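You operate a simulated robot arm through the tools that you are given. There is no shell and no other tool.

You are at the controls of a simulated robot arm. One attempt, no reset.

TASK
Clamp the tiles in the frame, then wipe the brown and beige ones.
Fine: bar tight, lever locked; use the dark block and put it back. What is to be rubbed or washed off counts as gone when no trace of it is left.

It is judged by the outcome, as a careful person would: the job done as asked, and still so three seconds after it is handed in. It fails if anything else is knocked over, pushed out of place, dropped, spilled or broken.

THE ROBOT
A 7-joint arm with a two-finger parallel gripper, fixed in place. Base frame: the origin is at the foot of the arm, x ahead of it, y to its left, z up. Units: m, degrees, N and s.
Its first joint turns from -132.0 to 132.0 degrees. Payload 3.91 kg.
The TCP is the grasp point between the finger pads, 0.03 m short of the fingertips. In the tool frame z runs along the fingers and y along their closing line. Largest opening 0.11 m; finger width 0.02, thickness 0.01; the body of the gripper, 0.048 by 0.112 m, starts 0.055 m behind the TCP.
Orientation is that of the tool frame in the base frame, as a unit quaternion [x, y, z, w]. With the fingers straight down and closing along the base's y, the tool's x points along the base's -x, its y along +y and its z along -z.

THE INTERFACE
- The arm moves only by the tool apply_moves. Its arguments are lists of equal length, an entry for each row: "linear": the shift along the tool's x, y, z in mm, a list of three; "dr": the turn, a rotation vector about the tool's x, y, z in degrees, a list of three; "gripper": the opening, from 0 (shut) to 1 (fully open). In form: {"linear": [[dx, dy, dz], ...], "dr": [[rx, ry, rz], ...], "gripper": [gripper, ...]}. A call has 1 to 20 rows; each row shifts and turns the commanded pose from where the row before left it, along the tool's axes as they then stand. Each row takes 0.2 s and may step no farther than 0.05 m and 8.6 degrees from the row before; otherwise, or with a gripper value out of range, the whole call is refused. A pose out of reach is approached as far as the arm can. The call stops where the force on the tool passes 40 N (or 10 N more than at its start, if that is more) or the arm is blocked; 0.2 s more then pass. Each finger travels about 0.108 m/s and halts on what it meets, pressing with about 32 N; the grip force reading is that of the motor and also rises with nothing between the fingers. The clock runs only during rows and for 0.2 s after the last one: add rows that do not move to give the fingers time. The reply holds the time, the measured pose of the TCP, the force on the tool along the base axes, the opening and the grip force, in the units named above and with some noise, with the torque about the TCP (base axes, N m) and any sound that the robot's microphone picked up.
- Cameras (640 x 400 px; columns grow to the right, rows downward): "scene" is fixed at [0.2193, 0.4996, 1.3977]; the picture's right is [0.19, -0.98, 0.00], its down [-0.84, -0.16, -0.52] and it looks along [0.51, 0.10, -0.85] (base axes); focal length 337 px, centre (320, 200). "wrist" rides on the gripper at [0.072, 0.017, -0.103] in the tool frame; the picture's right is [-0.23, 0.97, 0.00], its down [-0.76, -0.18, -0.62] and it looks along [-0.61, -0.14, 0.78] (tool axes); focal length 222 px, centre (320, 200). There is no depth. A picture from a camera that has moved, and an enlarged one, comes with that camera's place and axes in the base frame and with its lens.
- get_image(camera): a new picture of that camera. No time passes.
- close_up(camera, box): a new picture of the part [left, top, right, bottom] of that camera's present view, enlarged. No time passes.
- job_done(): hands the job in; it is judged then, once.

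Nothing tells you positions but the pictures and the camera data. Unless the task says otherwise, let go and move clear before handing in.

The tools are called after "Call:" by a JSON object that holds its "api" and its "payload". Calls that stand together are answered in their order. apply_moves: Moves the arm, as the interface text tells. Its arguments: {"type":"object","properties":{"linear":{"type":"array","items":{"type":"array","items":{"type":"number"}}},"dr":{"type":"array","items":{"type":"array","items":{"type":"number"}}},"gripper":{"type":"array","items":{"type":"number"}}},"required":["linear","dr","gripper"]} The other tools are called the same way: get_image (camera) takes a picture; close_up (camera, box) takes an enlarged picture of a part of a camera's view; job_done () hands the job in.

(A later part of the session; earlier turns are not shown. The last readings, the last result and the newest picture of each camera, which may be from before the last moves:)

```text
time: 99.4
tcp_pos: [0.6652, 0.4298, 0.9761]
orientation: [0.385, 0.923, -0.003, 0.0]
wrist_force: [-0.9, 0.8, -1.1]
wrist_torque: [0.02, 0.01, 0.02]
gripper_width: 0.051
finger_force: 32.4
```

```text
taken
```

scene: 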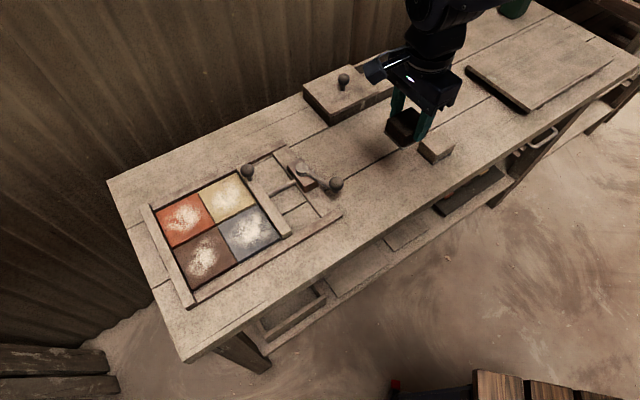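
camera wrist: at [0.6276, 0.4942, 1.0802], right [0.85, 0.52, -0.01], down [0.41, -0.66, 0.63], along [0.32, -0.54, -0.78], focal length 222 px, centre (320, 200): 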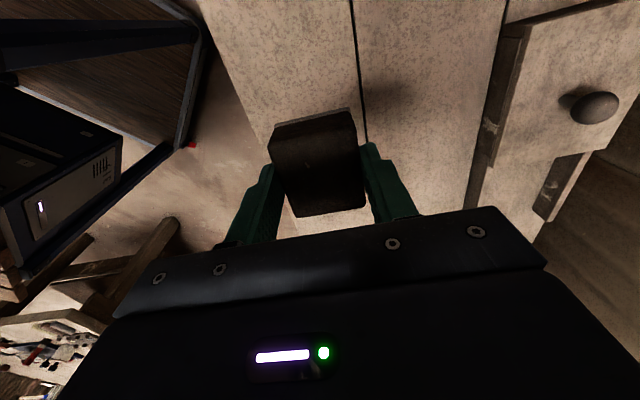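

The block is held securely. Now I'll carry it high over the clamp to above the brown tile, centre about (0.409, 0.755).

Call:
{"api": "apply_moves", "payload": {"linear": [[45.7, 5.2, 0], [45.7, 5.2, 0], [45.7, 5.2, 0], [45.7, 5.2, 0], [45.7, 5.2, 0], [45.7, 5.2, 0], [45.7, 5.2, 0], [45.7, 5.2, 0], [45.7, 5.2, 0], [0, 0, 0]], "dr": [[0, 0, 0], [0, 0, 0], [0, 0, 0], [0, 0, 0], [0, 0, 0], [0, 0, 0], [0, 0, 0], [0, 0, 0], [0, 0, 0], [0, 0, 0]], "gripper": [0.3, 0.3, 0.3, 0.3, 0.3, 0.3, 0.3, 0.3, 0.3, 0.3]}}

Call:
{"api": "get_image", "payload": {"camera": "wrist"}}

Call:
{"api": "get_image", "payload": {"camera": "scene"}}

```text
time: 101.6
tcp_pos: [0.4104, 0.7554, 0.9778]
orientation: [0.385, 0.923, -0.003, 0.0]
wrist_force: [-0.9, -0.5, -0.9]
wrist_torque: [-0.01, 0.02, 0.01]
gripper_width: 0.051
finger_force: 32.0
```

```text
taken
camera wrist: at [0.3714, 0.8196, 1.0811], right [0.85, 0.52, 0.0], down [0.41, -0.66, 0.63], along [0.32, -0.53, -0.78], focal length 222 px, centre (320, 200)
```

wrist: 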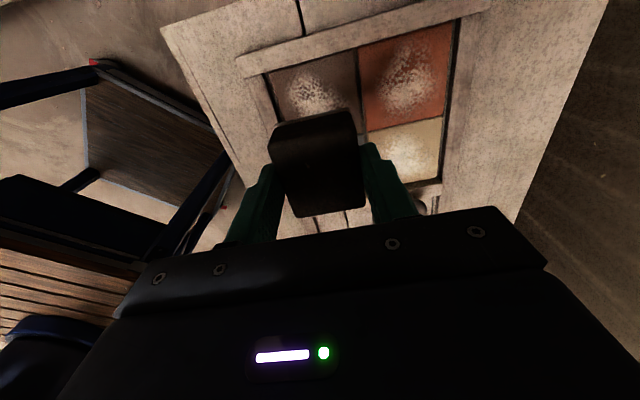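

```text
taken
```

scene: 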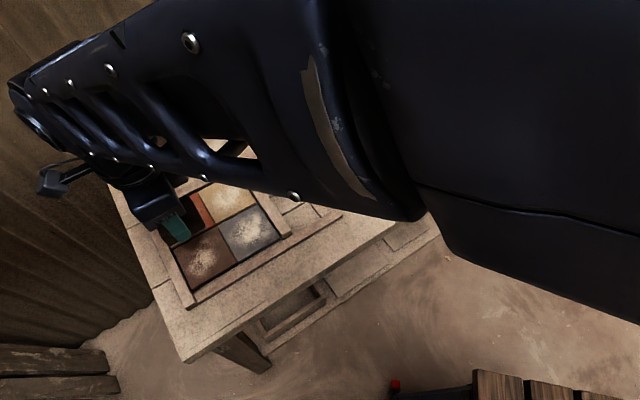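

Call:
{"api": "close_up", "payload": {"camera": "wrist", "box": [220, 0, 500, 200]}}

Call:
{"api": "close_up", "payload": {"camera": "scene", "box": [130, 170, 300, 310]}}

```text
2.00 times, centred on (360, 100) of wrist
camera zoom: at [0.3714, 0.8196, 1.0811], right [0.85, 0.52, 0.0], down [0.41, -0.66, 0.63], along [0.32, -0.53, -0.78], focal length 444 px, centre (240, 400)
```

zoom: 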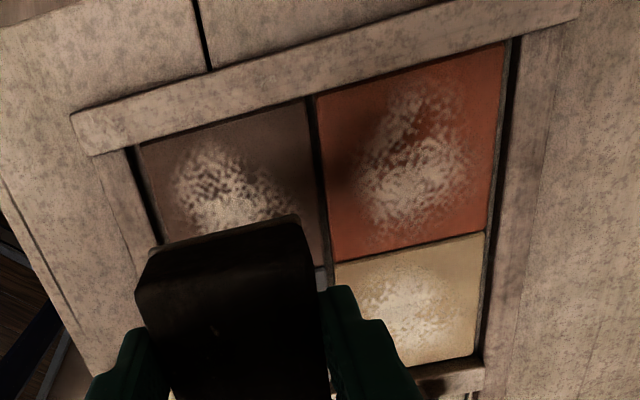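

```text
2.86 times, centred on (215, 240) of scene
camera zoom: at [0.2193, 0.4996, 1.3977], right [0.19, -0.98, 0.0], down [-0.84, -0.16, -0.52], along [0.51, 0.1, -0.85], focal length 964 px, centre (620, 86)
```

zoom: 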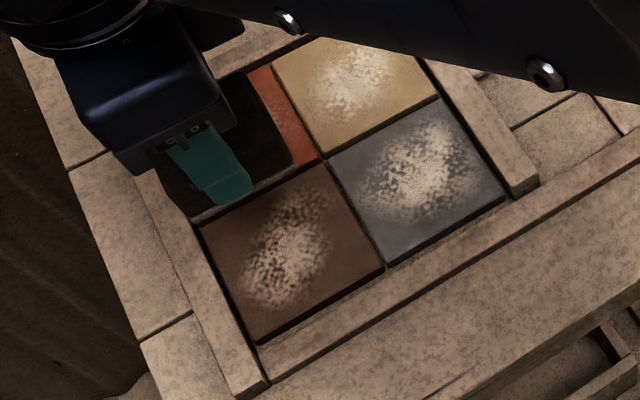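

The wrist view confirms the brown tile centre at about (0.410, 0.754), directly below. I'll lower the block toward the brown tile, stopping just short of contact.

Call:
{"api": "apply_moves", "payload": {"linear": [[-6, -1, 45], [-6, 0, 40], [0, 0, 18], [0, 0, 0]], "dr": [[0, 0, 0], [0, 0, 0], [0, 0, 0], [0, 0, 0]], "gripper": [0.3, 0.3, 0.3, 0.3]}}

Call:
{"api": "close_up", "payload": {"camera": "scene", "box": [130, 170, 300, 310]}}

Call:
{"api": "get_image", "payload": {"camera": "wrist"}}

```text
time: 102.6
tcp_pos: [0.4145, 0.7453, 0.8742]
orientation: [0.386, 0.923, -0.002, 0.0]
wrist_force: [-0.3, -0.1, -1.2]
wrist_torque: [0.02, 0.03, 0.0]
gripper_width: 0.0513
finger_force: 31.9
```

```text
2.86 times, centred on (215, 240) of scene
camera zoom: at [0.2193, 0.4996, 1.3977], right [0.19, -0.98, 0.0], down [-0.84, -0.16, -0.52], along [0.51, 0.1, -0.85], focal length 964 px, centre (620, 86)
```

zoom: 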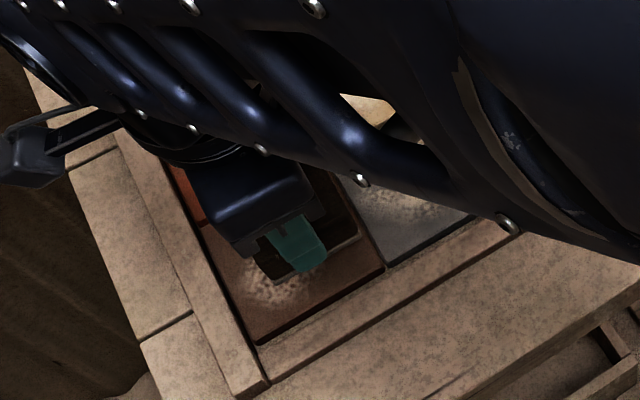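

```text
taken
camera wrist: at [0.3765, 0.8099, 0.978], right [0.85, 0.52, 0.0], down [0.41, -0.66, 0.63], along [0.32, -0.53, -0.78], focal length 222 px, centre (320, 200)
```

wrist: 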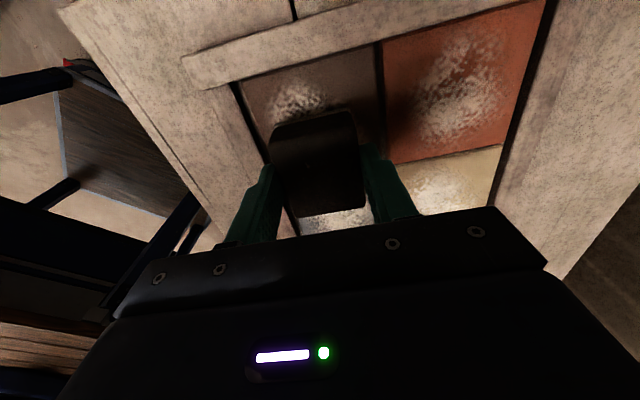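

Call:
{"api": "apply_moves", "payload": {"linear": [[0, 0, 5], [0, 0, 4], [0, 0, 2], [0, 0, 0]], "dr": [[0, 0, 0], [0, 0, 0], [0, 0, 0], [0, 0, 0]], "gripper": [0.3, 0.3, 0.3, 0.3]}}

Call:
{"api": "apply_moves", "payload": {"linear": [[0, 0, 1], [0, 0, 1], [0, 0, 0]], "dr": [[0, 0, 0], [0, 0, 0], [0, 0, 0]], "gripper": [0.3, 0.3, 0.3]}}

Call:
{"api": "apply_moves", "payload": {"linear": [[0, 0, 1], [0, 0, 0]], "dr": [[0, 0, 0], [0, 0, 0]], "gripper": [0.3, 0.3]}}

```text
time: 103.6
tcp_pos: [0.4159, 0.745, 0.8625]
orientation: [0.385, 0.923, -0.002, 0.001]
wrist_force: [0.1, 0.3, -0.5]
wrist_torque: [0.01, 0.0, -0.02]
gripper_width: 0.0512
finger_force: 32.4
```

```text
time: 104.4
tcp_pos: [0.4156, 0.7453, 0.8586]
orientation: [0.385, 0.923, -0.002, 0.0]
wrist_force: [-0.2, 0.4, 1.0]
wrist_torque: [0.03, -0.02, -0.02]
gripper_width: 0.0511
finger_force: 31.6
```

```text
time: 105.0
tcp_pos: [0.4154, 0.7441, 0.8602]
orientation: [0.385, 0.923, -0.002, 0.0]
wrist_force: [0.5, -1.2, 6.3]
wrist_torque: [0.05, -0.14, -0.06]
gripper_width: 0.0508
finger_force: 32.0
```

Contact with about 6 N down on the brown tile. I'll make one stroke toward the fixed stop, staying within the tile, then lift to look.

Call:
{"api": "apply_moves", "payload": {"linear": [[4, 0, 0.2], [6, 0, 0], [6, 0, 0], [6, 0, 0], [0, 0, 0]], "dr": [[0, 0, 0], [0, 0, 0], [0, 0, 0], [0, 0, 0], [0, 0, 0]], "gripper": [0.3, 0.3, 0.3, 0.3, 0.3]}}

Call:
{"api": "apply_moves", "payload": {"linear": [[0, 0, -6], [0, 0, -40], [-45, 0, -25], [-40, 0, 0]], "dr": [[0, 0, 0], [0, 0, 0], [0, 0, 0], [0, 0, 0]], "gripper": [0.3, 0.3, 0.3, 0.3]}}

Call:
{"api": "get_image", "payload": {"camera": "wrist"}}

Call:
{"api": "close_up", "payload": {"camera": "scene", "box": [130, 170, 300, 310]}}

```text
time: 106.2
tcp_pos: [0.3998, 0.7602, 0.8607]
orientation: [0.385, 0.923, -0.002, 0.0]
wrist_force: [0.8, -2.7, 6.5]
wrist_torque: [0.03, -0.13, -0.02]
gripper_width: 0.0508
finger_force: 31.9
```

```text
refused: row 3 steps farther than a row can; nothing moved
```

```text
taken
camera wrist: at [0.3617, 0.825, 0.9637], right [0.85, 0.52, 0.0], down [0.41, -0.66, 0.63], along [0.32, -0.53, -0.78], focal length 222 px, centre (320, 200)
```

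wrist: 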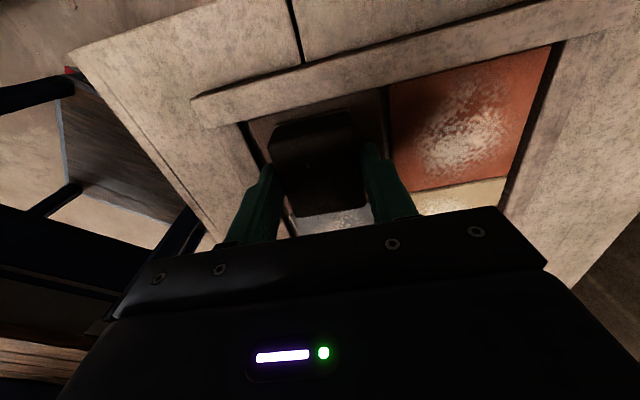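

```text
2.86 times, centred on (215, 240) of scene
camera zoom: at [0.2193, 0.4996, 1.3977], right [0.19, -0.98, 0.0], down [-0.84, -0.16, -0.52], along [0.51, 0.1, -0.85], focal length 964 px, centre (620, 86)
```

zoom: 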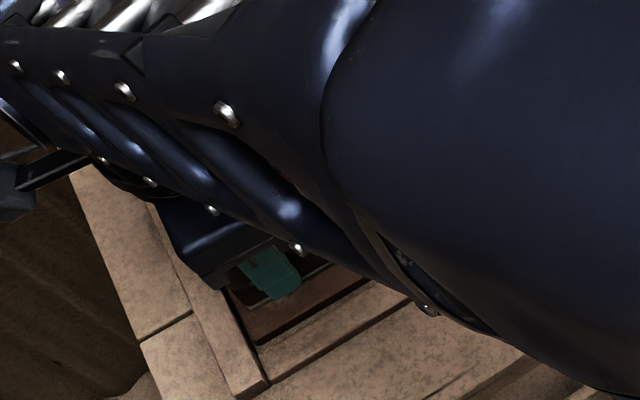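

Call:
{"api": "apply_moves", "payload": {"linear": [[0, 0, -10], [0, 0, -40], [0, 0, -40], [0, 0, -30], [0, 0, 0]], "dr": [[0, 0, 0], [0, 0, 0], [0, 0, 0], [0, 0, 0], [0, 0, 0]], "gripper": [0.3, 0.3, 0.3, 0.3, 0.3]}}

Call:
{"api": "close_up", "payload": {"camera": "scene", "box": [130, 170, 300, 310]}}

Call:
{"api": "close_up", "payload": {"camera": "wrist", "box": [220, 0, 500, 200]}}

```text
time: 107.4
tcp_pos: [0.4016, 0.7605, 0.9808]
orientation: [0.385, 0.923, -0.002, 0.0]
wrist_force: [-0.4, -0.3, -1.1]
wrist_torque: [0.04, -0.01, 0.03]
gripper_width: 0.0512
finger_force: 31.8
```

```text
2.86 times, centred on (215, 240) of scene
camera zoom: at [0.2193, 0.4996, 1.3977], right [0.19, -0.98, 0.0], down [-0.84, -0.16, -0.52], along [0.51, 0.1, -0.85], focal length 964 px, centre (620, 86)
```

zoom: 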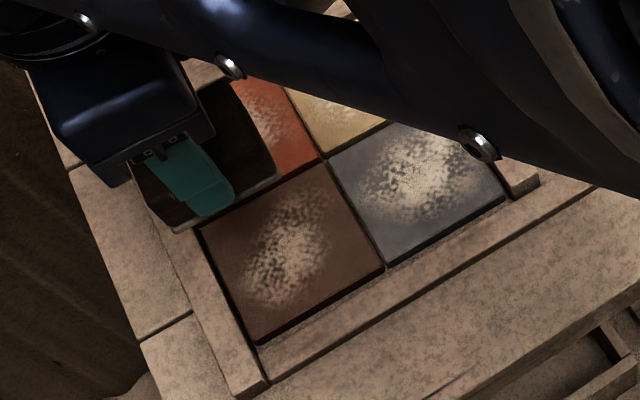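

```text
2.00 times, centred on (360, 100) of wrist
camera zoom: at [0.3634, 0.8251, 1.0837], right [0.85, 0.52, 0.0], down [0.41, -0.66, 0.63], along [0.32, -0.53, -0.78], focal length 444 px, centre (240, 400)
```

zoom: 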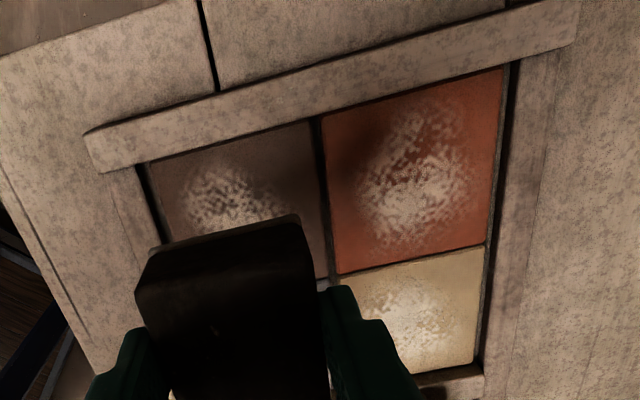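

The tiles haven't moved, and the stain looks only slightly fainter after one light stroke. I'll go back down with a bit more pressure and rub in overlapping lanes, kept inside the brown tile.

Call:
{"api": "apply_moves", "payload": {"linear": [[0, 0, 40], [0, 0, 40], [0, 0, 30], [0, 0, 8], [0, 0, 2.5], [0, 0, 0]], "dr": [[0, 0, 0], [0, 0, 0], [0, 0, 0], [0, 0, 0], [0, 0, 0], [0, 0, 0]], "gripper": [0.3, 0.3, 0.3, 0.3, 0.3, 0.3]}}

Call:
{"api": "apply_moves", "payload": {"linear": [[-7, 0, 0], [-7, 0, 0], [-7, 0, 0], [0, 7, 0], [7, 0, 0], [7, 0, 0], [7, 0, 0], [0, 8, 0], [-7, 0, 0], [-7, 0, 0], [-7, 0, 0], [7, 0, 0], [7, 0, 0], [7, 0, 0], [0, -8, 0], [-7, 0, 0], [-7, 0, 0], [-7, 0, 0], [0, -7, 0]], "dr": [[0, 0, 0], [0, 0, 0], [0, 0, 0], [0, 0, 0], [0, 0, 0], [0, 0, 0], [0, 0, 0], [0, 0, 0], [0, 0, 0], [0, 0, 0], [0, 0, 0], [0, 0, 0], [0, 0, 0], [0, 0, 0], [0, 0, 0], [0, 0, 0], [0, 0, 0], [0, 0, 0], [0, 0, 0]], "gripper": [0.3, 0.3, 0.3, 0.3, 0.3, 0.3, 0.3, 0.3, 0.3, 0.3, 0.3, 0.3, 0.3, 0.3, 0.3, 0.3, 0.3, 0.3, 0.3]}}

```text
time: 108.8
tcp_pos: [0.4006, 0.7609, 0.86]
orientation: [0.385, 0.923, -0.001, 0.0]
wrist_force: [1.5, -4.1, 13.8]
wrist_torque: [-0.15, -0.12, -0.01]
gripper_width: 0.0513
finger_force: 32.0
```

```text
time: 112.8
tcp_pos: [0.4166, 0.7448, 0.8585]
orientation: [0.385, 0.923, -0.002, 0.001]
wrist_force: [4.1, 2.0, 11.1]
wrist_torque: [0.26, -0.11, -0.09]
gripper_width: 0.051
finger_force: 32.0
```

Call:
{"api": "apply_moves", "payload": {"linear": [[7, 0, 0], [7, 0, 0], [7, 0, 0], [0, -7, 0], [-7, 0, 0], [-7, 0, 0], [-7, 0, 0], [0, -6, 0], [7, 0, 0], [7, 0, 0], [7, 0, 0], [-7, 0, 0], [-7, 0, 0], [-7, 0, 0], [0, 6, 0], [7, 0, 0], [7, 0, 0], [7, 0, 0], [0, 7, 0]], "dr": [[0, 0, 0], [0, 0, 0], [0, 0, 0], [0, 0, 0], [0, 0, 0], [0, 0, 0], [0, 0, 0], [0, 0, 0], [0, 0, 0], [0, 0, 0], [0, 0, 0], [0, 0, 0], [0, 0, 0], [0, 0, 0], [0, 0, 0], [0, 0, 0], [0, 0, 0], [0, 0, 0], [0, 0, 0]], "gripper": [0.3, 0.3, 0.3, 0.3, 0.3, 0.3, 0.3, 0.3, 0.3, 0.3, 0.3, 0.3, 0.3, 0.3, 0.3, 0.3, 0.3, 0.3, 0.3]}}

Call:
{"api": "apply_moves", "payload": {"linear": [[0, 0, -10], [0, 0, -40], [0, 0, -40], [0, 0, -30], [0, 0, 0]], "dr": [[0, 0, 0], [0, 0, 0], [0, 0, 0], [0, 0, 0], [0, 0, 0]], "gripper": [0.3, 0.3, 0.3, 0.3, 0.3]}}

Call:
{"api": "close_up", "payload": {"camera": "scene", "box": [130, 170, 300, 310]}}

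Call:
{"api": "close_up", "payload": {"camera": "wrist", "box": [220, 0, 500, 200]}}

```text
time: 116.8
tcp_pos: [0.4025, 0.7603, 0.859]
orientation: [0.385, 0.923, -0.003, 0.0]
wrist_force: [-2.4, -2.0, 8.5]
wrist_torque: [-0.02, 0.02, 0.01]
gripper_width: 0.051
finger_force: 31.6
```

```text
time: 118.0
tcp_pos: [0.4, 0.7614, 0.9778]
orientation: [0.384, 0.923, -0.003, -0.001]
wrist_force: [0.3, 0.6, -1.1]
wrist_torque: [0.01, -0.02, 0.01]
gripper_width: 0.0512
finger_force: 31.8
```

```text
2.86 times, centred on (215, 240) of scene
camera zoom: at [0.2193, 0.4996, 1.3977], right [0.19, -0.98, 0.0], down [-0.84, -0.16, -0.52], along [0.51, 0.1, -0.85], focal length 964 px, centre (620, 86)
```

zoom: 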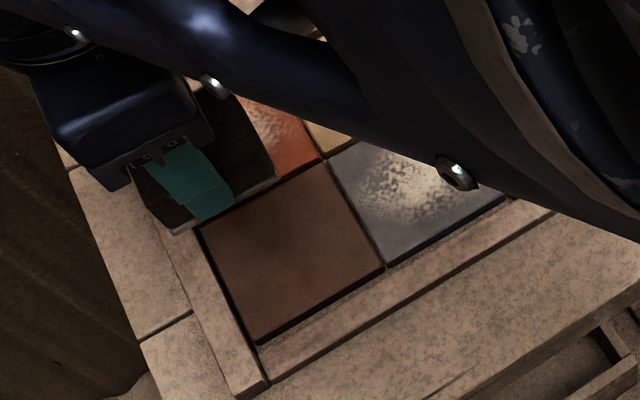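

```text
2.00 times, centred on (360, 100) of wrist
camera zoom: at [0.3623, 0.8257, 1.0819], right [0.85, 0.52, 0.0], down [0.41, -0.66, 0.63], along [0.32, -0.53, -0.78], focal length 444 px, centre (240, 400)
```

zoom: 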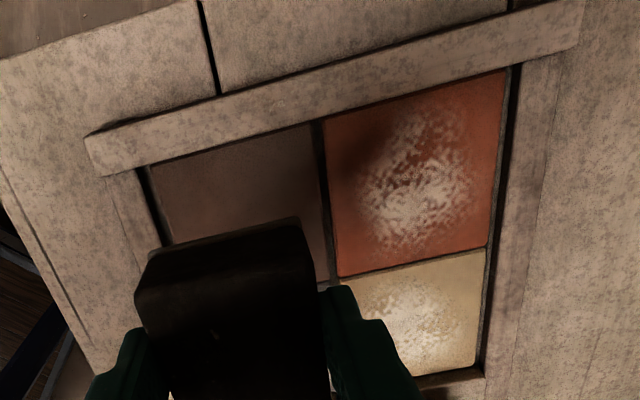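

The brown tile looks clean. I'll zoom in hard for faint traces.

Call:
{"api": "close_up", "payload": {"camera": "scene", "box": [170, 215, 235, 295]}}

Call:
{"api": "close_up", "payload": {"camera": "wrist", "box": [280, 55, 400, 115]}}

```text
5.00 times, centred on (202, 255) of scene
camera zoom: at [0.2193, 0.4996, 1.3977], right [0.19, -0.98, 0.0], down [-0.84, -0.16, -0.52], along [0.51, 0.1, -0.85], focal length 1687 px, centre (908, -75)
```

zoom: 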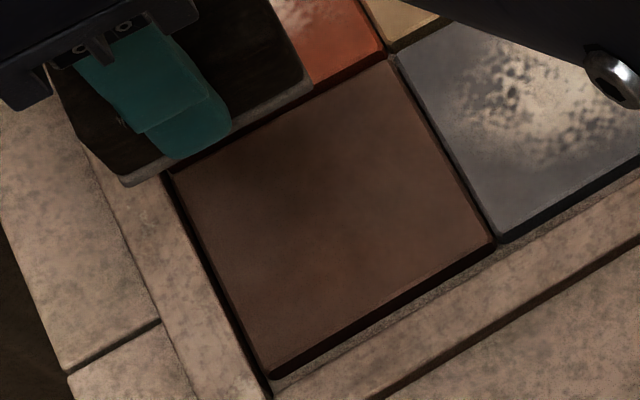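

```text
5.33 times, centred on (340, 85) of wrist
camera zoom: at [0.3623, 0.8257, 1.0819], right [0.85, 0.52, 0.0], down [0.41, -0.66, 0.63], along [0.32, -0.53, -0.78], focal length 1185 px, centre (213, 813)
```

zoom: 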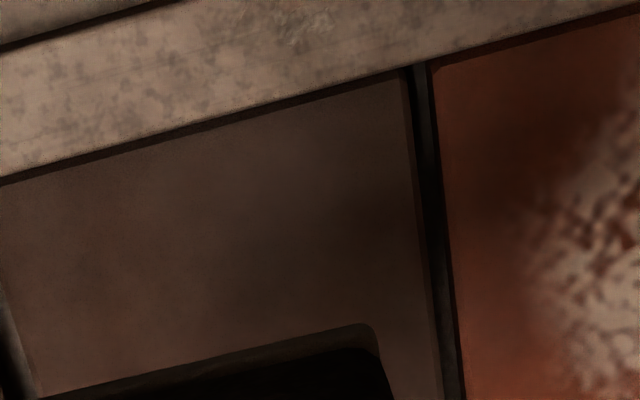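

The brown tile shows no trace under zoom and the neighbouring stains are untouched. Next I'll move above the beige tile, centre about (0.542, 0.7575), and verify the position before lowering.

Call:
{"api": "apply_moves", "payload": {"linear": [[-28, 24.4, 0], [-28, 24.4, 0], [-28, 24.4, 0], [-28, 24.4, 0], [0, 0, 0]], "dr": [[0, 0, 0], [0, 0, 0], [0, 0, 0], [0, 0, 0], [0, 0, 0]], "gripper": [0.3, 0.3, 0.3, 0.3, 0.3]}}

Call:
{"api": "get_image", "payload": {"camera": "wrist"}}

Call:
{"api": "close_up", "payload": {"camera": "wrist", "box": [220, 0, 500, 200]}}

Call:
{"api": "close_up", "payload": {"camera": "scene", "box": [130, 150, 340, 310]}}

```text
time: 119.2
tcp_pos: [0.5494, 0.7505, 0.9771]
orientation: [0.385, 0.923, -0.003, -0.001]
wrist_force: [0.1, -0.9, -1.1]
wrist_torque: [0.03, -0.03, 0.03]
gripper_width: 0.0509
finger_force: 31.7
```

```text
taken
camera wrist: at [0.5104, 0.8145, 1.0809], right [0.85, 0.52, 0.0], down [0.41, -0.66, 0.63], along [0.32, -0.53, -0.78], focal length 222 px, centre (320, 200)
```

wrist: 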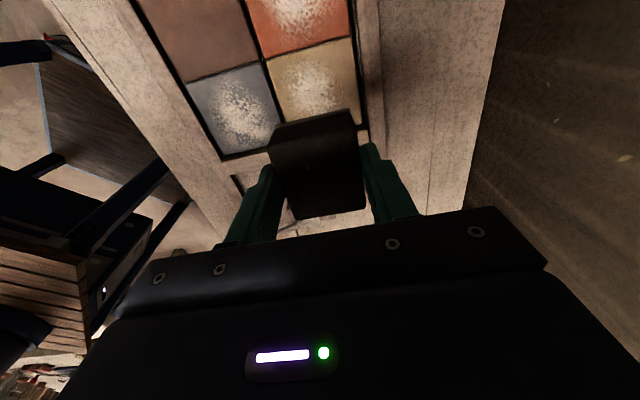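

```text
2.00 times, centred on (360, 100) of wrist
camera zoom: at [0.5104, 0.8145, 1.0809], right [0.85, 0.52, 0.0], down [0.41, -0.66, 0.63], along [0.32, -0.53, -0.78], focal length 444 px, centre (240, 400)
```

zoom: 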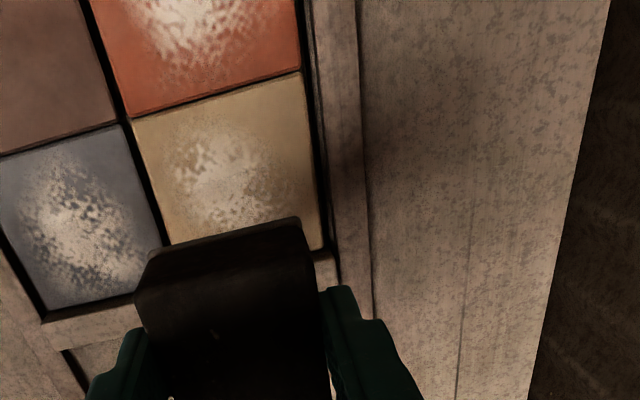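

```text
2.50 times, centred on (235, 230) of scene
camera zoom: at [0.2193, 0.4996, 1.3977], right [0.19, -0.98, 0.0], down [-0.84, -0.16, -0.52], along [0.51, 0.1, -0.85], focal length 843 px, centre (532, 125)
```

zoom: 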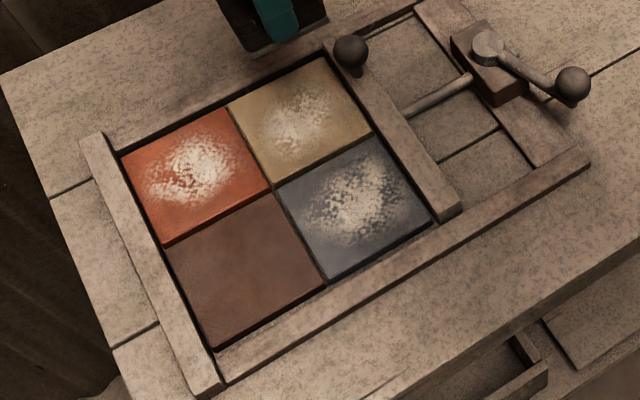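

The beige tile centre comes out at about (0.541, 0.758), and the gripper is in the right place. Lowering onto the beige tile.

Call:
{"api": "apply_moves", "payload": {"linear": [[1.2, 0, 40], [0, 0, 40], [0, 0, 28], [0, 0, 8], [0, 0, 2], [0, 0, 0]], "dr": [[0, 0, 0], [0, 0, 0], [0, 0, 0], [0, 0, 0], [0, 0, 0], [0, 0, 0]], "gripper": [0.3, 0.3, 0.3, 0.3, 0.3, 0.3]}}

Call:
{"api": "close_up", "payload": {"camera": "wrist", "box": [220, 50, 460, 220]}}

```text
time: 120.6
tcp_pos: [0.5499, 0.7494, 0.8587]
orientation: [0.386, 0.923, -0.001, -0.001]
wrist_force: [0.0, -0.5, -0.2]
wrist_torque: [0.0, 0.01, 0.01]
gripper_width: 0.051
finger_force: 32.0
```

```text
2.35 times, centred on (340, 135) of wrist
camera zoom: at [0.5108, 0.8133, 0.9629], right [0.85, 0.52, 0.0], down [0.41, -0.66, 0.63], along [0.32, -0.53, -0.78], focal length 523 px, centre (273, 353)
```

zoom: 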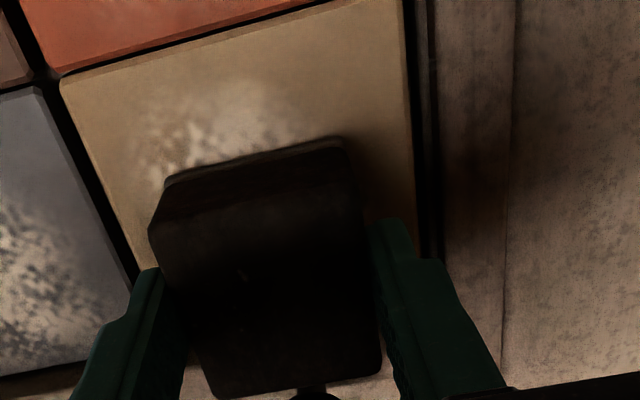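

Call:
{"api": "apply_moves", "payload": {"linear": [[0, 0, 1], [0, 0, 0]], "dr": [[0, 0, 0], [0, 0, 0]], "gripper": [0.3, 0.3]}}

Call:
{"api": "apply_moves", "payload": {"linear": [[0, 0, 0.8], [0, 0, 0]], "dr": [[0, 0, 0], [0, 0, 0]], "gripper": [0.3, 0.3]}}

```text
time: 121.2
tcp_pos: [0.5492, 0.7498, 0.8584]
orientation: [0.386, 0.923, -0.003, 0.0]
wrist_force: [-0.8, 0.0, -1.1]
wrist_torque: [-0.03, 0.03, 0.02]
gripper_width: 0.0511
finger_force: 31.9
```

```text
time: 121.8
tcp_pos: [0.5486, 0.7495, 0.8577]
orientation: [0.385, 0.923, -0.002, 0.0]
wrist_force: [0.6, -0.4, 5.0]
wrist_torque: [0.14, -0.14, -0.04]
gripper_width: 0.0512
finger_force: 32.3
```

Call:
{"api": "apply_moves", "payload": {"linear": [[0, 0, 0.7], [7, 0, 0], [7, 0, 0], [7, 0, 0], [0, 7, 0], [-7, 0, 0], [-7, 0, 0], [-7, 0, 0], [0, 7, 0], [7, 0, 0], [7, 0, 0], [7, 0, 0], [-7, 0, 0], [-7, 0, 0], [-7, 0, 0], [0, -7, 0], [7, 0, 0], [7, 0, 0], [7, 0, 0], [0, -7, 0]], "dr": [[0, 0, 0], [0, 0, 0], [0, 0, 0], [0, 0, 0], [0, 0, 0], [0, 0, 0], [0, 0, 0], [0, 0, 0], [0, 0, 0], [0, 0, 0], [0, 0, 0], [0, 0, 0], [0, 0, 0], [0, 0, 0], [0, 0, 0], [0, 0, 0], [0, 0, 0], [0, 0, 0], [0, 0, 0], [0, 0, 0]], "gripper": [0.3, 0.3, 0.3, 0.3, 0.3, 0.3, 0.3, 0.3, 0.3, 0.3, 0.3, 0.3, 0.3, 0.3, 0.3, 0.3, 0.3, 0.3, 0.3, 0.3]}}

Call:
{"api": "apply_moves", "payload": {"linear": [[-7, 0, 0], [-7, 0, 0], [-7, 0, 0], [0, -6, 0], [7, 0, 0], [7, 0, 0], [7, 0, 0], [0, -6, 0], [-7, 0, 0], [-7, 0, 0], [-7, 0, 0], [7, 0, 0], [7, 0, 0], [7, 0, 0], [0, 6, 0], [-7, 0, 0], [-7, 0, 0], [-7, 0, 0], [0, 6, 0]], "dr": [[0, 0, 0], [0, 0, 0], [0, 0, 0], [0, 0, 0], [0, 0, 0], [0, 0, 0], [0, 0, 0], [0, 0, 0], [0, 0, 0], [0, 0, 0], [0, 0, 0], [0, 0, 0], [0, 0, 0], [0, 0, 0], [0, 0, 0], [0, 0, 0], [0, 0, 0], [0, 0, 0], [0, 0, 0]], "gripper": [0.3, 0.3, 0.3, 0.3, 0.3, 0.3, 0.3, 0.3, 0.3, 0.3, 0.3, 0.3, 0.3, 0.3, 0.3, 0.3, 0.3, 0.3, 0.3]}}

```text
time: 126.0
tcp_pos: [0.5322, 0.7653, 0.8577]
orientation: [0.385, 0.923, -0.003, 0.0]
wrist_force: [3.2, 4.4, 12.1]
wrist_torque: [0.2, -0.25, 0.02]
gripper_width: 0.0514
finger_force: 32.0
```

```text
time: 130.0
tcp_pos: [0.5474, 0.7508, 0.8574]
orientation: [0.385, 0.923, -0.002, 0.001]
wrist_force: [-1.2, -1.8, 6.3]
wrist_torque: [-0.02, 0.01, 0.06]
gripper_width: 0.051
finger_force: 31.9
```

Both passes completed with steady pressure. I'll lift and inspect.

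Call:
{"api": "apply_moves", "payload": {"linear": [[0, 0, -10], [0, 0, -40], [0, 0, -40], [0, 0, -30], [0, 0, 0]], "dr": [[0, 0, 0], [0, 0, 0], [0, 0, 0], [0, 0, 0], [0, 0, 0]], "gripper": [0.3, 0.3, 0.3, 0.3, 0.3]}}

Call:
{"api": "close_up", "payload": {"camera": "scene", "box": [130, 150, 340, 310]}}

Call:
{"api": "close_up", "payload": {"camera": "scene", "box": [195, 160, 265, 220]}}

Call:
{"api": "close_up", "payload": {"camera": "wrist", "box": [220, 0, 420, 150]}}

```text
time: 131.2
tcp_pos: [0.5487, 0.7507, 0.9789]
orientation: [0.385, 0.923, -0.004, 0.0]
wrist_force: [0.3, -0.1, -0.8]
wrist_torque: [0.03, -0.03, -0.03]
gripper_width: 0.051
finger_force: 31.9
```

```text
2.50 times, centred on (235, 230) of scene
camera zoom: at [0.2193, 0.4996, 1.3977], right [0.19, -0.98, 0.0], down [-0.84, -0.16, -0.52], along [0.51, 0.1, -0.85], focal length 843 px, centre (532, 125)
```

zoom: 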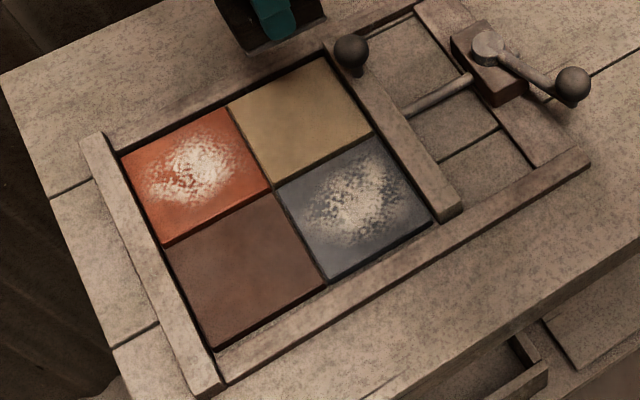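

```text
6.67 times, centred on (230, 190) of scene
camera zoom: at [0.2193, 0.4996, 1.3977], right [0.19, -0.98, 0.0], down [-0.84, -0.16, -0.52], along [0.51, 0.1, -0.85], focal length 2249 px, centre (920, 267)
```

zoom: 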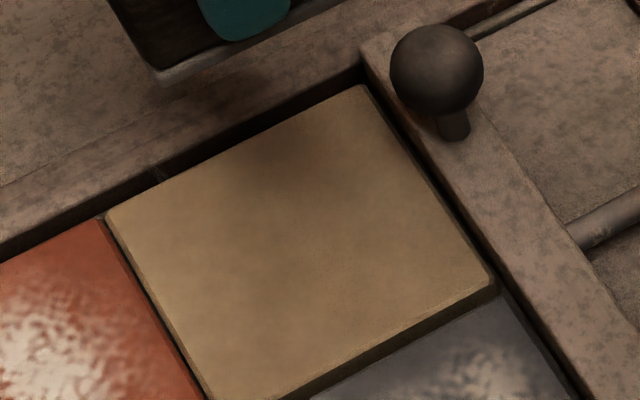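

```text
2.67 times, centred on (320, 75) of wrist
camera zoom: at [0.5101, 0.816, 1.0823], right [0.85, 0.52, 0.0], down [0.41, -0.66, 0.63], along [0.32, -0.53, -0.78], focal length 592 px, centre (320, 533)
```

zoom: 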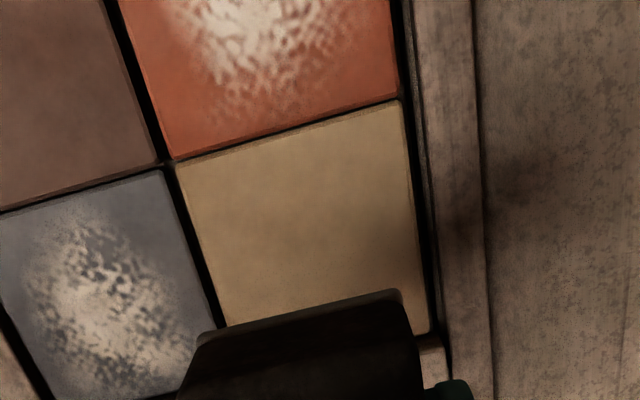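

Both tiles look clean, but white on beige has low contrast. While I'm here I'll give the beige tile one more full pass to be certain.

Call:
{"api": "apply_moves", "payload": {"linear": [[0, 0, 40], [0, 0, 40], [0, 0, 30], [0, 0, 8], [0, 0, 2.2], [0, 0, 0]], "dr": [[0, 0, 0], [0, 0, 0], [0, 0, 0], [0, 0, 0], [0, 0, 0], [0, 0, 0]], "gripper": [0.3, 0.3, 0.3, 0.3, 0.3, 0.3]}}

Call:
{"api": "apply_moves", "payload": {"linear": [[7, 0, 0], [7, 0, 0], [7, 0, 0], [0, 7, 0], [-7, 0, 0], [-7, 0, 0], [-7, 0, 0], [0, 7, 0], [7, 0, 0], [7, 0, 0], [7, 0, 0], [-7, 0, 0], [-7, 0, 0], [-7, 0, 0], [0, -7, 0], [7, 0, 0], [7, 0, 0], [7, 0, 0], [0, -7, 0]], "dr": [[0, 0, 0], [0, 0, 0], [0, 0, 0], [0, 0, 0], [0, 0, 0], [0, 0, 0], [0, 0, 0], [0, 0, 0], [0, 0, 0], [0, 0, 0], [0, 0, 0], [0, 0, 0], [0, 0, 0], [0, 0, 0], [0, 0, 0], [0, 0, 0], [0, 0, 0], [0, 0, 0], [0, 0, 0]], "gripper": [0.3, 0.3, 0.3, 0.3, 0.3, 0.3, 0.3, 0.3, 0.3, 0.3, 0.3, 0.3, 0.3, 0.3, 0.3, 0.3, 0.3, 0.3, 0.3]}}

Call:
{"api": "apply_moves", "payload": {"linear": [[-7, 0, 0], [-7, 0, 0], [-7, 0, 0], [0, -6, 0], [7, 0, 0], [7, 0, 0], [7, 0, 0], [0, -6, 0], [-7, 0, 0], [-7, 0, 0], [-7, 0, 0], [7, 0, 0], [7, 0, 0], [7, 0, 0], [0, 6, 0], [0, 6, 0], [0, 0, -10], [0, 0, -40], [0, 0, -40], [0, 0, -30]], "dr": [[0, 0, 0], [0, 0, 0], [0, 0, 0], [0, 0, 0], [0, 0, 0], [0, 0, 0], [0, 0, 0], [0, 0, 0], [0, 0, 0], [0, 0, 0], [0, 0, 0], [0, 0, 0], [0, 0, 0], [0, 0, 0], [0, 0, 0], [0, 0, 0], [0, 0, 0], [0, 0, 0], [0, 0, 0], [0, 0, 0]], "gripper": [0.3, 0.3, 0.3, 0.3, 0.3, 0.3, 0.3, 0.3, 0.3, 0.3, 0.3, 0.3, 0.3, 0.3, 0.3, 0.3, 0.3, 0.3, 0.3, 0.3]}}

```text
time: 132.6
tcp_pos: [0.5474, 0.7508, 0.8586]
orientation: [0.384, 0.923, -0.002, 0.001]
wrist_force: [0.7, 0.7, 2.4]
wrist_torque: [0.08, -0.04, 0.01]
gripper_width: 0.0508
finger_force: 31.8
```

```text
time: 136.6
tcp_pos: [0.5333, 0.766, 0.8581]
orientation: [0.385, 0.923, -0.002, 0.0]
wrist_force: [3.6, 4.7, 14.6]
wrist_torque: [0.2, -0.26, 0.02]
gripper_width: 0.0511
finger_force: 32.3
```

```text
time: 140.8
tcp_pos: [0.5323, 0.7638, 0.976]
orientation: [0.384, 0.923, -0.003, -0.001]
wrist_force: [0.5, 0.2, -1.9]
wrist_torque: [-0.01, 0.06, 0.0]
gripper_width: 0.0508
finger_force: 32.1
```

Second beige pass done. Now I'll carry the block back exactly the way it came, to above its original spot.

Call:
{"api": "apply_moves", "payload": {"linear": [[-41.4375, -17.925, 0], [-41.4375, -17.925, 0], [-41.4375, -17.925, 0], [-41.4375, -17.925, 0], [-41.4375, -17.925, 0], [-41.4375, -17.925, 0], [-41.4375, -17.925, 0], [-41.4375, -17.925, 0], [0, 0, 0]], "dr": [[0, 0, 0], [0, 0, 0], [0, 0, 0], [0, 0, 0], [0, 0, 0], [0, 0, 0], [0, 0, 0], [0, 0, 0], [0, 0, 0]], "gripper": [0.3, 0.3, 0.3, 0.3, 0.3, 0.3, 0.3, 0.3, 0.3]}}

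Call:
{"api": "close_up", "payload": {"camera": "scene", "box": [130, 150, 340, 310]}}

Call:
{"api": "close_up", "payload": {"camera": "scene", "box": [170, 215, 235, 295]}}

Call:
{"api": "close_up", "payload": {"camera": "scene", "box": [195, 160, 265, 220]}}

```text
time: 142.8
tcp_pos: [0.6631, 0.4272, 0.9781]
orientation: [0.385, 0.923, -0.001, -0.001]
wrist_force: [0.9, 1.6, -0.7]
wrist_torque: [0.01, 0.04, 0.0]
gripper_width: 0.0511
finger_force: 31.5
```

```text
2.50 times, centred on (235, 230) of scene
camera zoom: at [0.2193, 0.4996, 1.3977], right [0.19, -0.98, 0.0], down [-0.84, -0.16, -0.52], along [0.51, 0.1, -0.85], focal length 843 px, centre (532, 125)
```

zoom: 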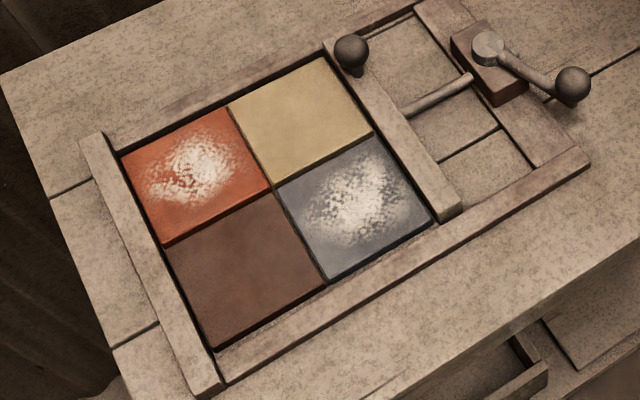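

```text
5.00 times, centred on (202, 255) of scene
camera zoom: at [0.2193, 0.4996, 1.3977], right [0.19, -0.98, 0.0], down [-0.84, -0.16, -0.52], along [0.51, 0.1, -0.85], focal length 1687 px, centre (908, -75)
```

zoom: 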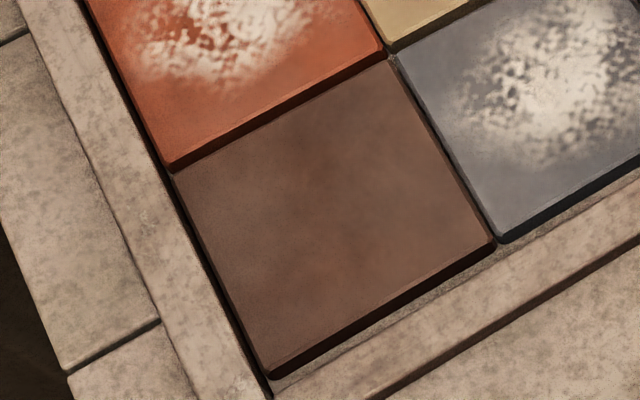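

```text
6.67 times, centred on (230, 190) of scene
camera zoom: at [0.2193, 0.4996, 1.3977], right [0.19, -0.98, 0.0], down [-0.84, -0.16, -0.52], along [0.51, 0.1, -0.85], focal length 2249 px, centre (920, 267)
```

zoom: 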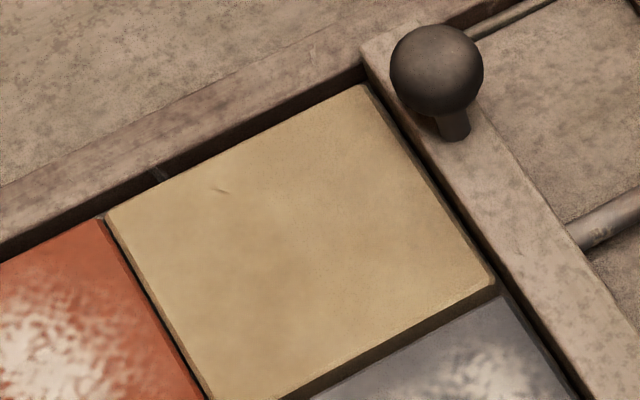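

Call:
{"api": "close_up", "payload": {"camera": "scene", "box": [205, 172, 250, 208]}}

Call:
{"api": "close_up", "payload": {"camera": "scene", "box": [178, 230, 228, 280]}}

Call:
{"api": "close_up", "payload": {"camera": "scene", "box": [240, 160, 320, 250]}}

```text
11.11 times, centred on (228, 190) of scene
camera zoom: at [0.2193, 0.4996, 1.3977], right [0.19, -0.98, 0.0], down [-0.84, -0.16, -0.52], along [0.51, 0.1, -0.85], focal length 3748 px, centre (1348, 311)
```

zoom: 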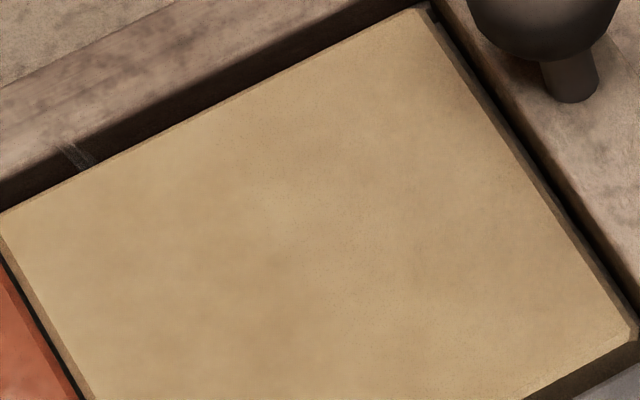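

```text
8.00 times, centred on (203, 255) of scene
camera zoom: at [0.2193, 0.4996, 1.3977], right [0.19, -0.98, 0.0], down [-0.84, -0.16, -0.52], along [0.51, 0.1, -0.85], focal length 2698 px, centre (1256, -240)
```

zoom: 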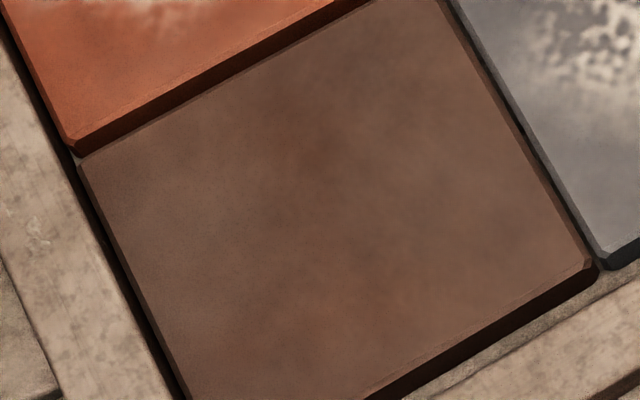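

```text
4.44 times, centred on (280, 205) of scene
camera zoom: at [0.2193, 0.4996, 1.3977], right [0.19, -0.98, 0.0], down [-0.84, -0.16, -0.52], along [0.51, 0.1, -0.85], focal length 1499 px, centre (498, 178)
```

zoom: 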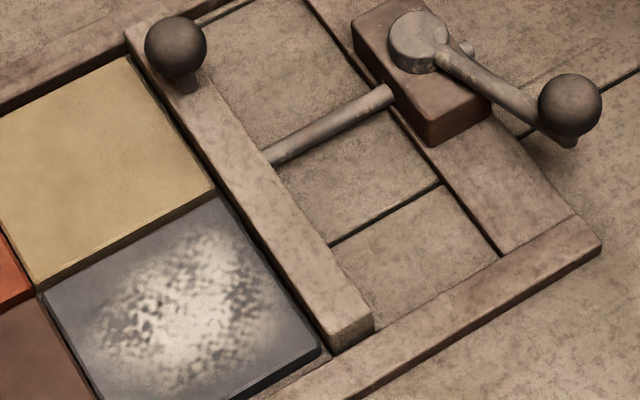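

Both tiles are clean at high zoom, the other two keep their stains, and the clamp looks unchanged. I'll set the block down on its spot.

Call:
{"api": "apply_moves", "payload": {"linear": [[0, 0, 45], [0, 0, 45], [0, 0, 30], [0, 0, 8], [0, 0, 2], [0, 0, 0]], "dr": [[0, 0, 0], [0, 0, 0], [0, 0, 0], [0, 0, 0], [0, 0, 0], [0, 0, 0]], "gripper": [0.3, 0.3, 0.3, 0.3, 0.3, 0.3]}}

Call:
{"api": "apply_moves", "payload": {"linear": [[0, 0, 1], [0, 0, 0]], "dr": [[0, 0, 0], [0, 0, 0]], "gripper": [0.3, 0.3]}}

```text
time: 144.2
tcp_pos: [0.6634, 0.4277, 0.8488]
orientation: [0.385, 0.923, -0.002, 0.0]
wrist_force: [-0.1, 0.3, -0.4]
wrist_torque: [0.05, 0.02, 0.0]
gripper_width: 0.0509
finger_force: 32.2
```

```text
time: 144.8
tcp_pos: [0.6644, 0.4288, 0.8469]
orientation: [0.384, 0.923, -0.001, 0.0]
wrist_force: [0.3, 0.6, -0.2]
wrist_torque: [0.01, 0.01, 0.01]
gripper_width: 0.0512
finger_force: 31.9
```

Call:
{"api": "apply_moves", "payload": {"linear": [[0, 0, 0.6], [0, 0, 0]], "dr": [[0, 0, 0], [0, 0, 0]], "gripper": [0.3, 0.3]}}

Call:
{"api": "close_up", "payload": {"camera": "scene", "box": [340, 120, 460, 210]}}

```text
time: 145.4
tcp_pos: [0.6643, 0.428, 0.8473]
orientation: [0.385, 0.923, -0.002, 0.0]
wrist_force: [-0.1, -0.3, -0.6]
wrist_torque: [-0.05, 0.02, -0.03]
gripper_width: 0.051
finger_force: 31.9
```

```text
4.44 times, centred on (400, 165) of scene
camera zoom: at [0.2193, 0.4996, 1.3977], right [0.19, -0.98, 0.0], down [-0.84, -0.16, -0.52], along [0.51, 0.1, -0.85], focal length 1499 px, centre (-36, 356)
```

zoom: 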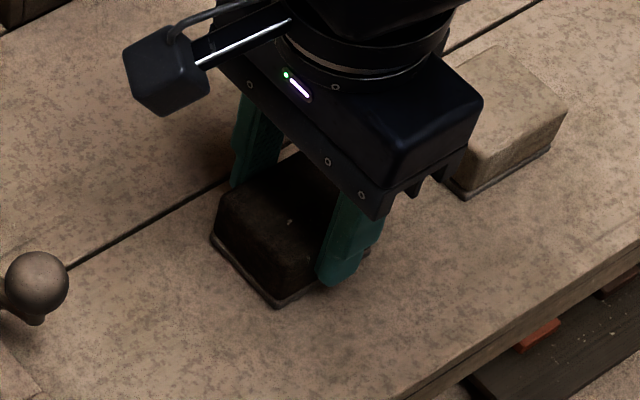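

Call:
{"api": "apply_moves", "payload": {"linear": [[0, 0, 0.6], [0, 0, 0]], "dr": [[0, 0, 0], [0, 0, 0]], "gripper": [0.3, 0.3]}}

Call:
{"api": "apply_moves", "payload": {"linear": [[0, 0, 0.5], [0, 0, 0]], "dr": [[0, 0, 0], [0, 0, 0]], "gripper": [0.3, 0.3]}}

```text
time: 146.0
tcp_pos: [0.6651, 0.4282, 0.8467]
orientation: [0.385, 0.923, -0.002, -0.001]
wrist_force: [1.0, 0.5, -1.3]
wrist_torque: [-0.01, 0.01, 0.04]
gripper_width: 0.051
finger_force: 32.2
```

```text
time: 146.6
tcp_pos: [0.6648, 0.4294, 0.8466]
orientation: [0.386, 0.923, -0.002, 0.0]
wrist_force: [-0.7, -0.1, -0.6]
wrist_torque: [-0.01, -0.02, 0.04]
gripper_width: 0.051
finger_force: 32.0
```

Call:
{"api": "apply_moves", "payload": {"linear": [[0, 0, 0.6], [0, 0, 0]], "dr": [[0, 0, 0], [0, 0, 0]], "gripper": [0.3, 0.3]}}

Call:
{"api": "apply_moves", "payload": {"linear": [[0, 0, 0.6], [0, 0, 0]], "dr": [[0, 0, 0], [0, 0, 0]], "gripper": [0.3, 0.3]}}

Call:
{"api": "close_up", "payload": {"camera": "scene", "box": [370, 150, 430, 195]}}

```text
time: 147.2
tcp_pos: [0.6647, 0.4283, 0.8464]
orientation: [0.385, 0.923, -0.001, 0.0]
wrist_force: [-0.2, 0.6, -1.2]
wrist_torque: [0.0, -0.01, 0.01]
gripper_width: 0.0513
finger_force: 32.3
```

```text
time: 147.8
tcp_pos: [0.6642, 0.4285, 0.845]
orientation: [0.385, 0.923, -0.002, -0.001]
wrist_force: [0.3, -1.3, 5.2]
wrist_torque: [0.05, -0.12, -0.01]
gripper_width: 0.0514
finger_force: 32.0
```

```text
8.89 times, centred on (400, 172) of scene
camera zoom: at [0.2193, 0.4996, 1.3977], right [0.19, -0.98, 0.0], down [-0.84, -0.16, -0.52], along [0.51, 0.1, -0.85], focal length 2998 px, centre (-391, 444)
```

zoom: 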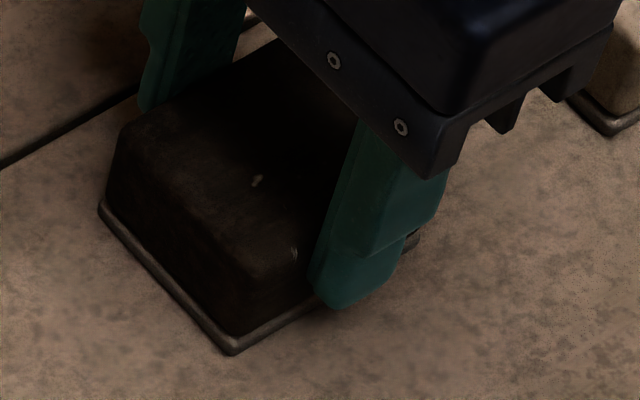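

The block is on the bench with 5 N contact. I'll release and rise.

Call:
{"api": "apply_moves", "payload": {"linear": [[0, 0, -0.4], [0, 0, 0], [0, 0, 0], [0, 0, -20], [0, 0, -40], [0, 0, -45], [0, 0, 0]], "dr": [[0, 0, 0], [0, 0, 0], [0, 0, 0], [0, 0, 0], [0, 0, 0], [0, 0, 0], [0, 0, 0]], "gripper": [0.3, 0.6, 0.8, 0.8, 0.8, 0.8, 0.8]}}

Call:
{"api": "close_up", "payload": {"camera": "scene", "box": [360, 140, 440, 200]}}

Call:
{"api": "get_image", "payload": {"camera": "wrist"}}

```text
time: 149.4
tcp_pos: [0.6631, 0.4305, 0.9516]
orientation: [0.384, 0.923, -0.002, -0.001]
wrist_force: [0.3, -0.6, -0.3]
wrist_torque: [0.02, 0.01, -0.02]
gripper_width: 0.0878
finger_force: 0.2
```

```text
6.67 times, centred on (400, 170) of scene
camera zoom: at [0.2193, 0.4996, 1.3977], right [0.19, -0.98, 0.0], down [-0.84, -0.16, -0.52], along [0.51, 0.1, -0.85], focal length 2249 px, centre (-213, 400)
```

zoom: 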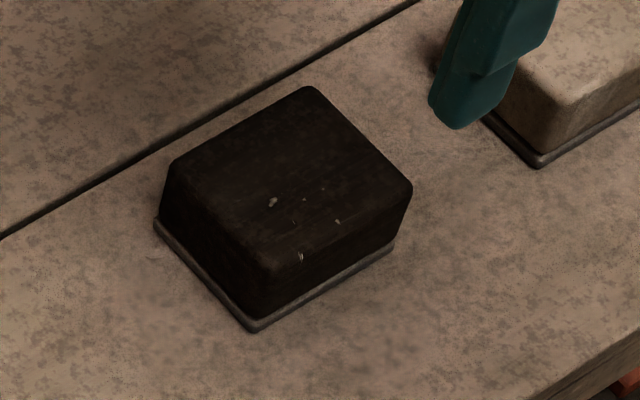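

```text
taken
camera wrist: at [0.6241, 0.4944, 1.0552], right [0.85, 0.52, 0.0], down [0.41, -0.66, 0.63], along [0.32, -0.53, -0.78], focal length 222 px, centre (320, 200)
```

wrist: 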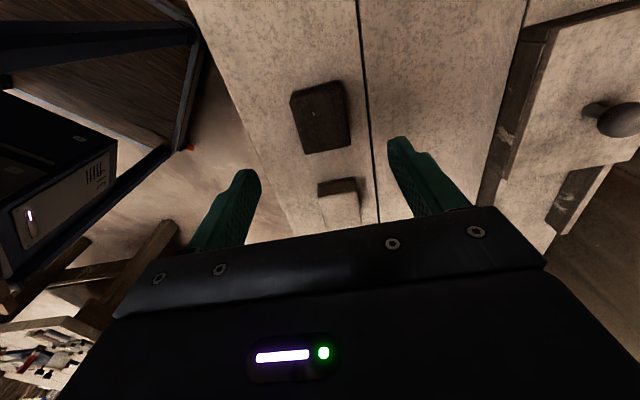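

The block is back within about 2 mm of where it stood. I'll check whether the bar crept during wiping by comparing with the earlier tight view.

Call:
{"api": "close_up", "payload": {"camera": "scene", "box": [240, 200, 320, 250]}}

Call:
{"api": "close_up", "payload": {"camera": "scene", "box": [200, 150, 280, 200]}}

Call:
{"api": "close_up", "payload": {"camera": "scene", "box": [240, 130, 360, 230]}}

```text
8.00 times, centred on (280, 225) of scene
camera zoom: at [0.2193, 0.4996, 1.3977], right [0.19, -0.98, 0.0], down [-0.84, -0.16, -0.52], along [0.51, 0.1, -0.85], focal length 2698 px, centre (640, 0)
```

zoom: 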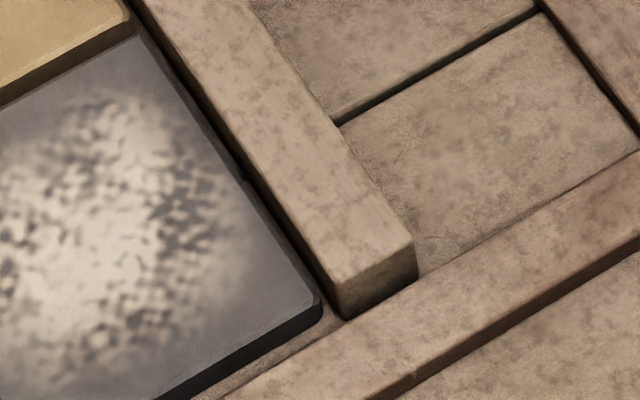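

```text
8.00 times, centred on (240, 175) of scene
camera zoom: at [0.2193, 0.4996, 1.3977], right [0.19, -0.98, 0.0], down [-0.84, -0.16, -0.52], along [0.51, 0.1, -0.85], focal length 2698 px, centre (960, 400)
```

zoom: 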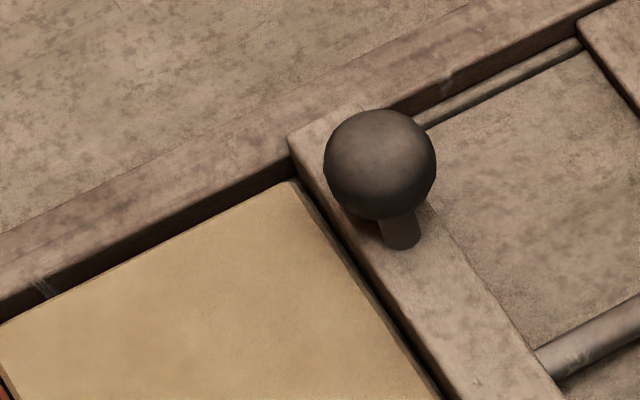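

```text
4.00 times, centred on (300, 180) of scene
camera zoom: at [0.2193, 0.4996, 1.3977], right [0.19, -0.98, 0.0], down [-0.84, -0.16, -0.52], along [0.51, 0.1, -0.85], focal length 1349 px, centre (400, 280)
```

zoom: 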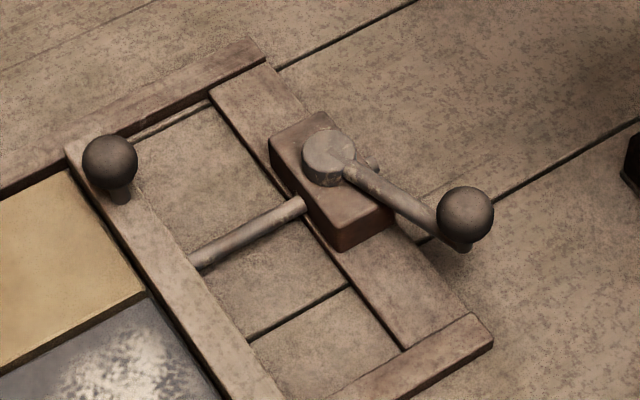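

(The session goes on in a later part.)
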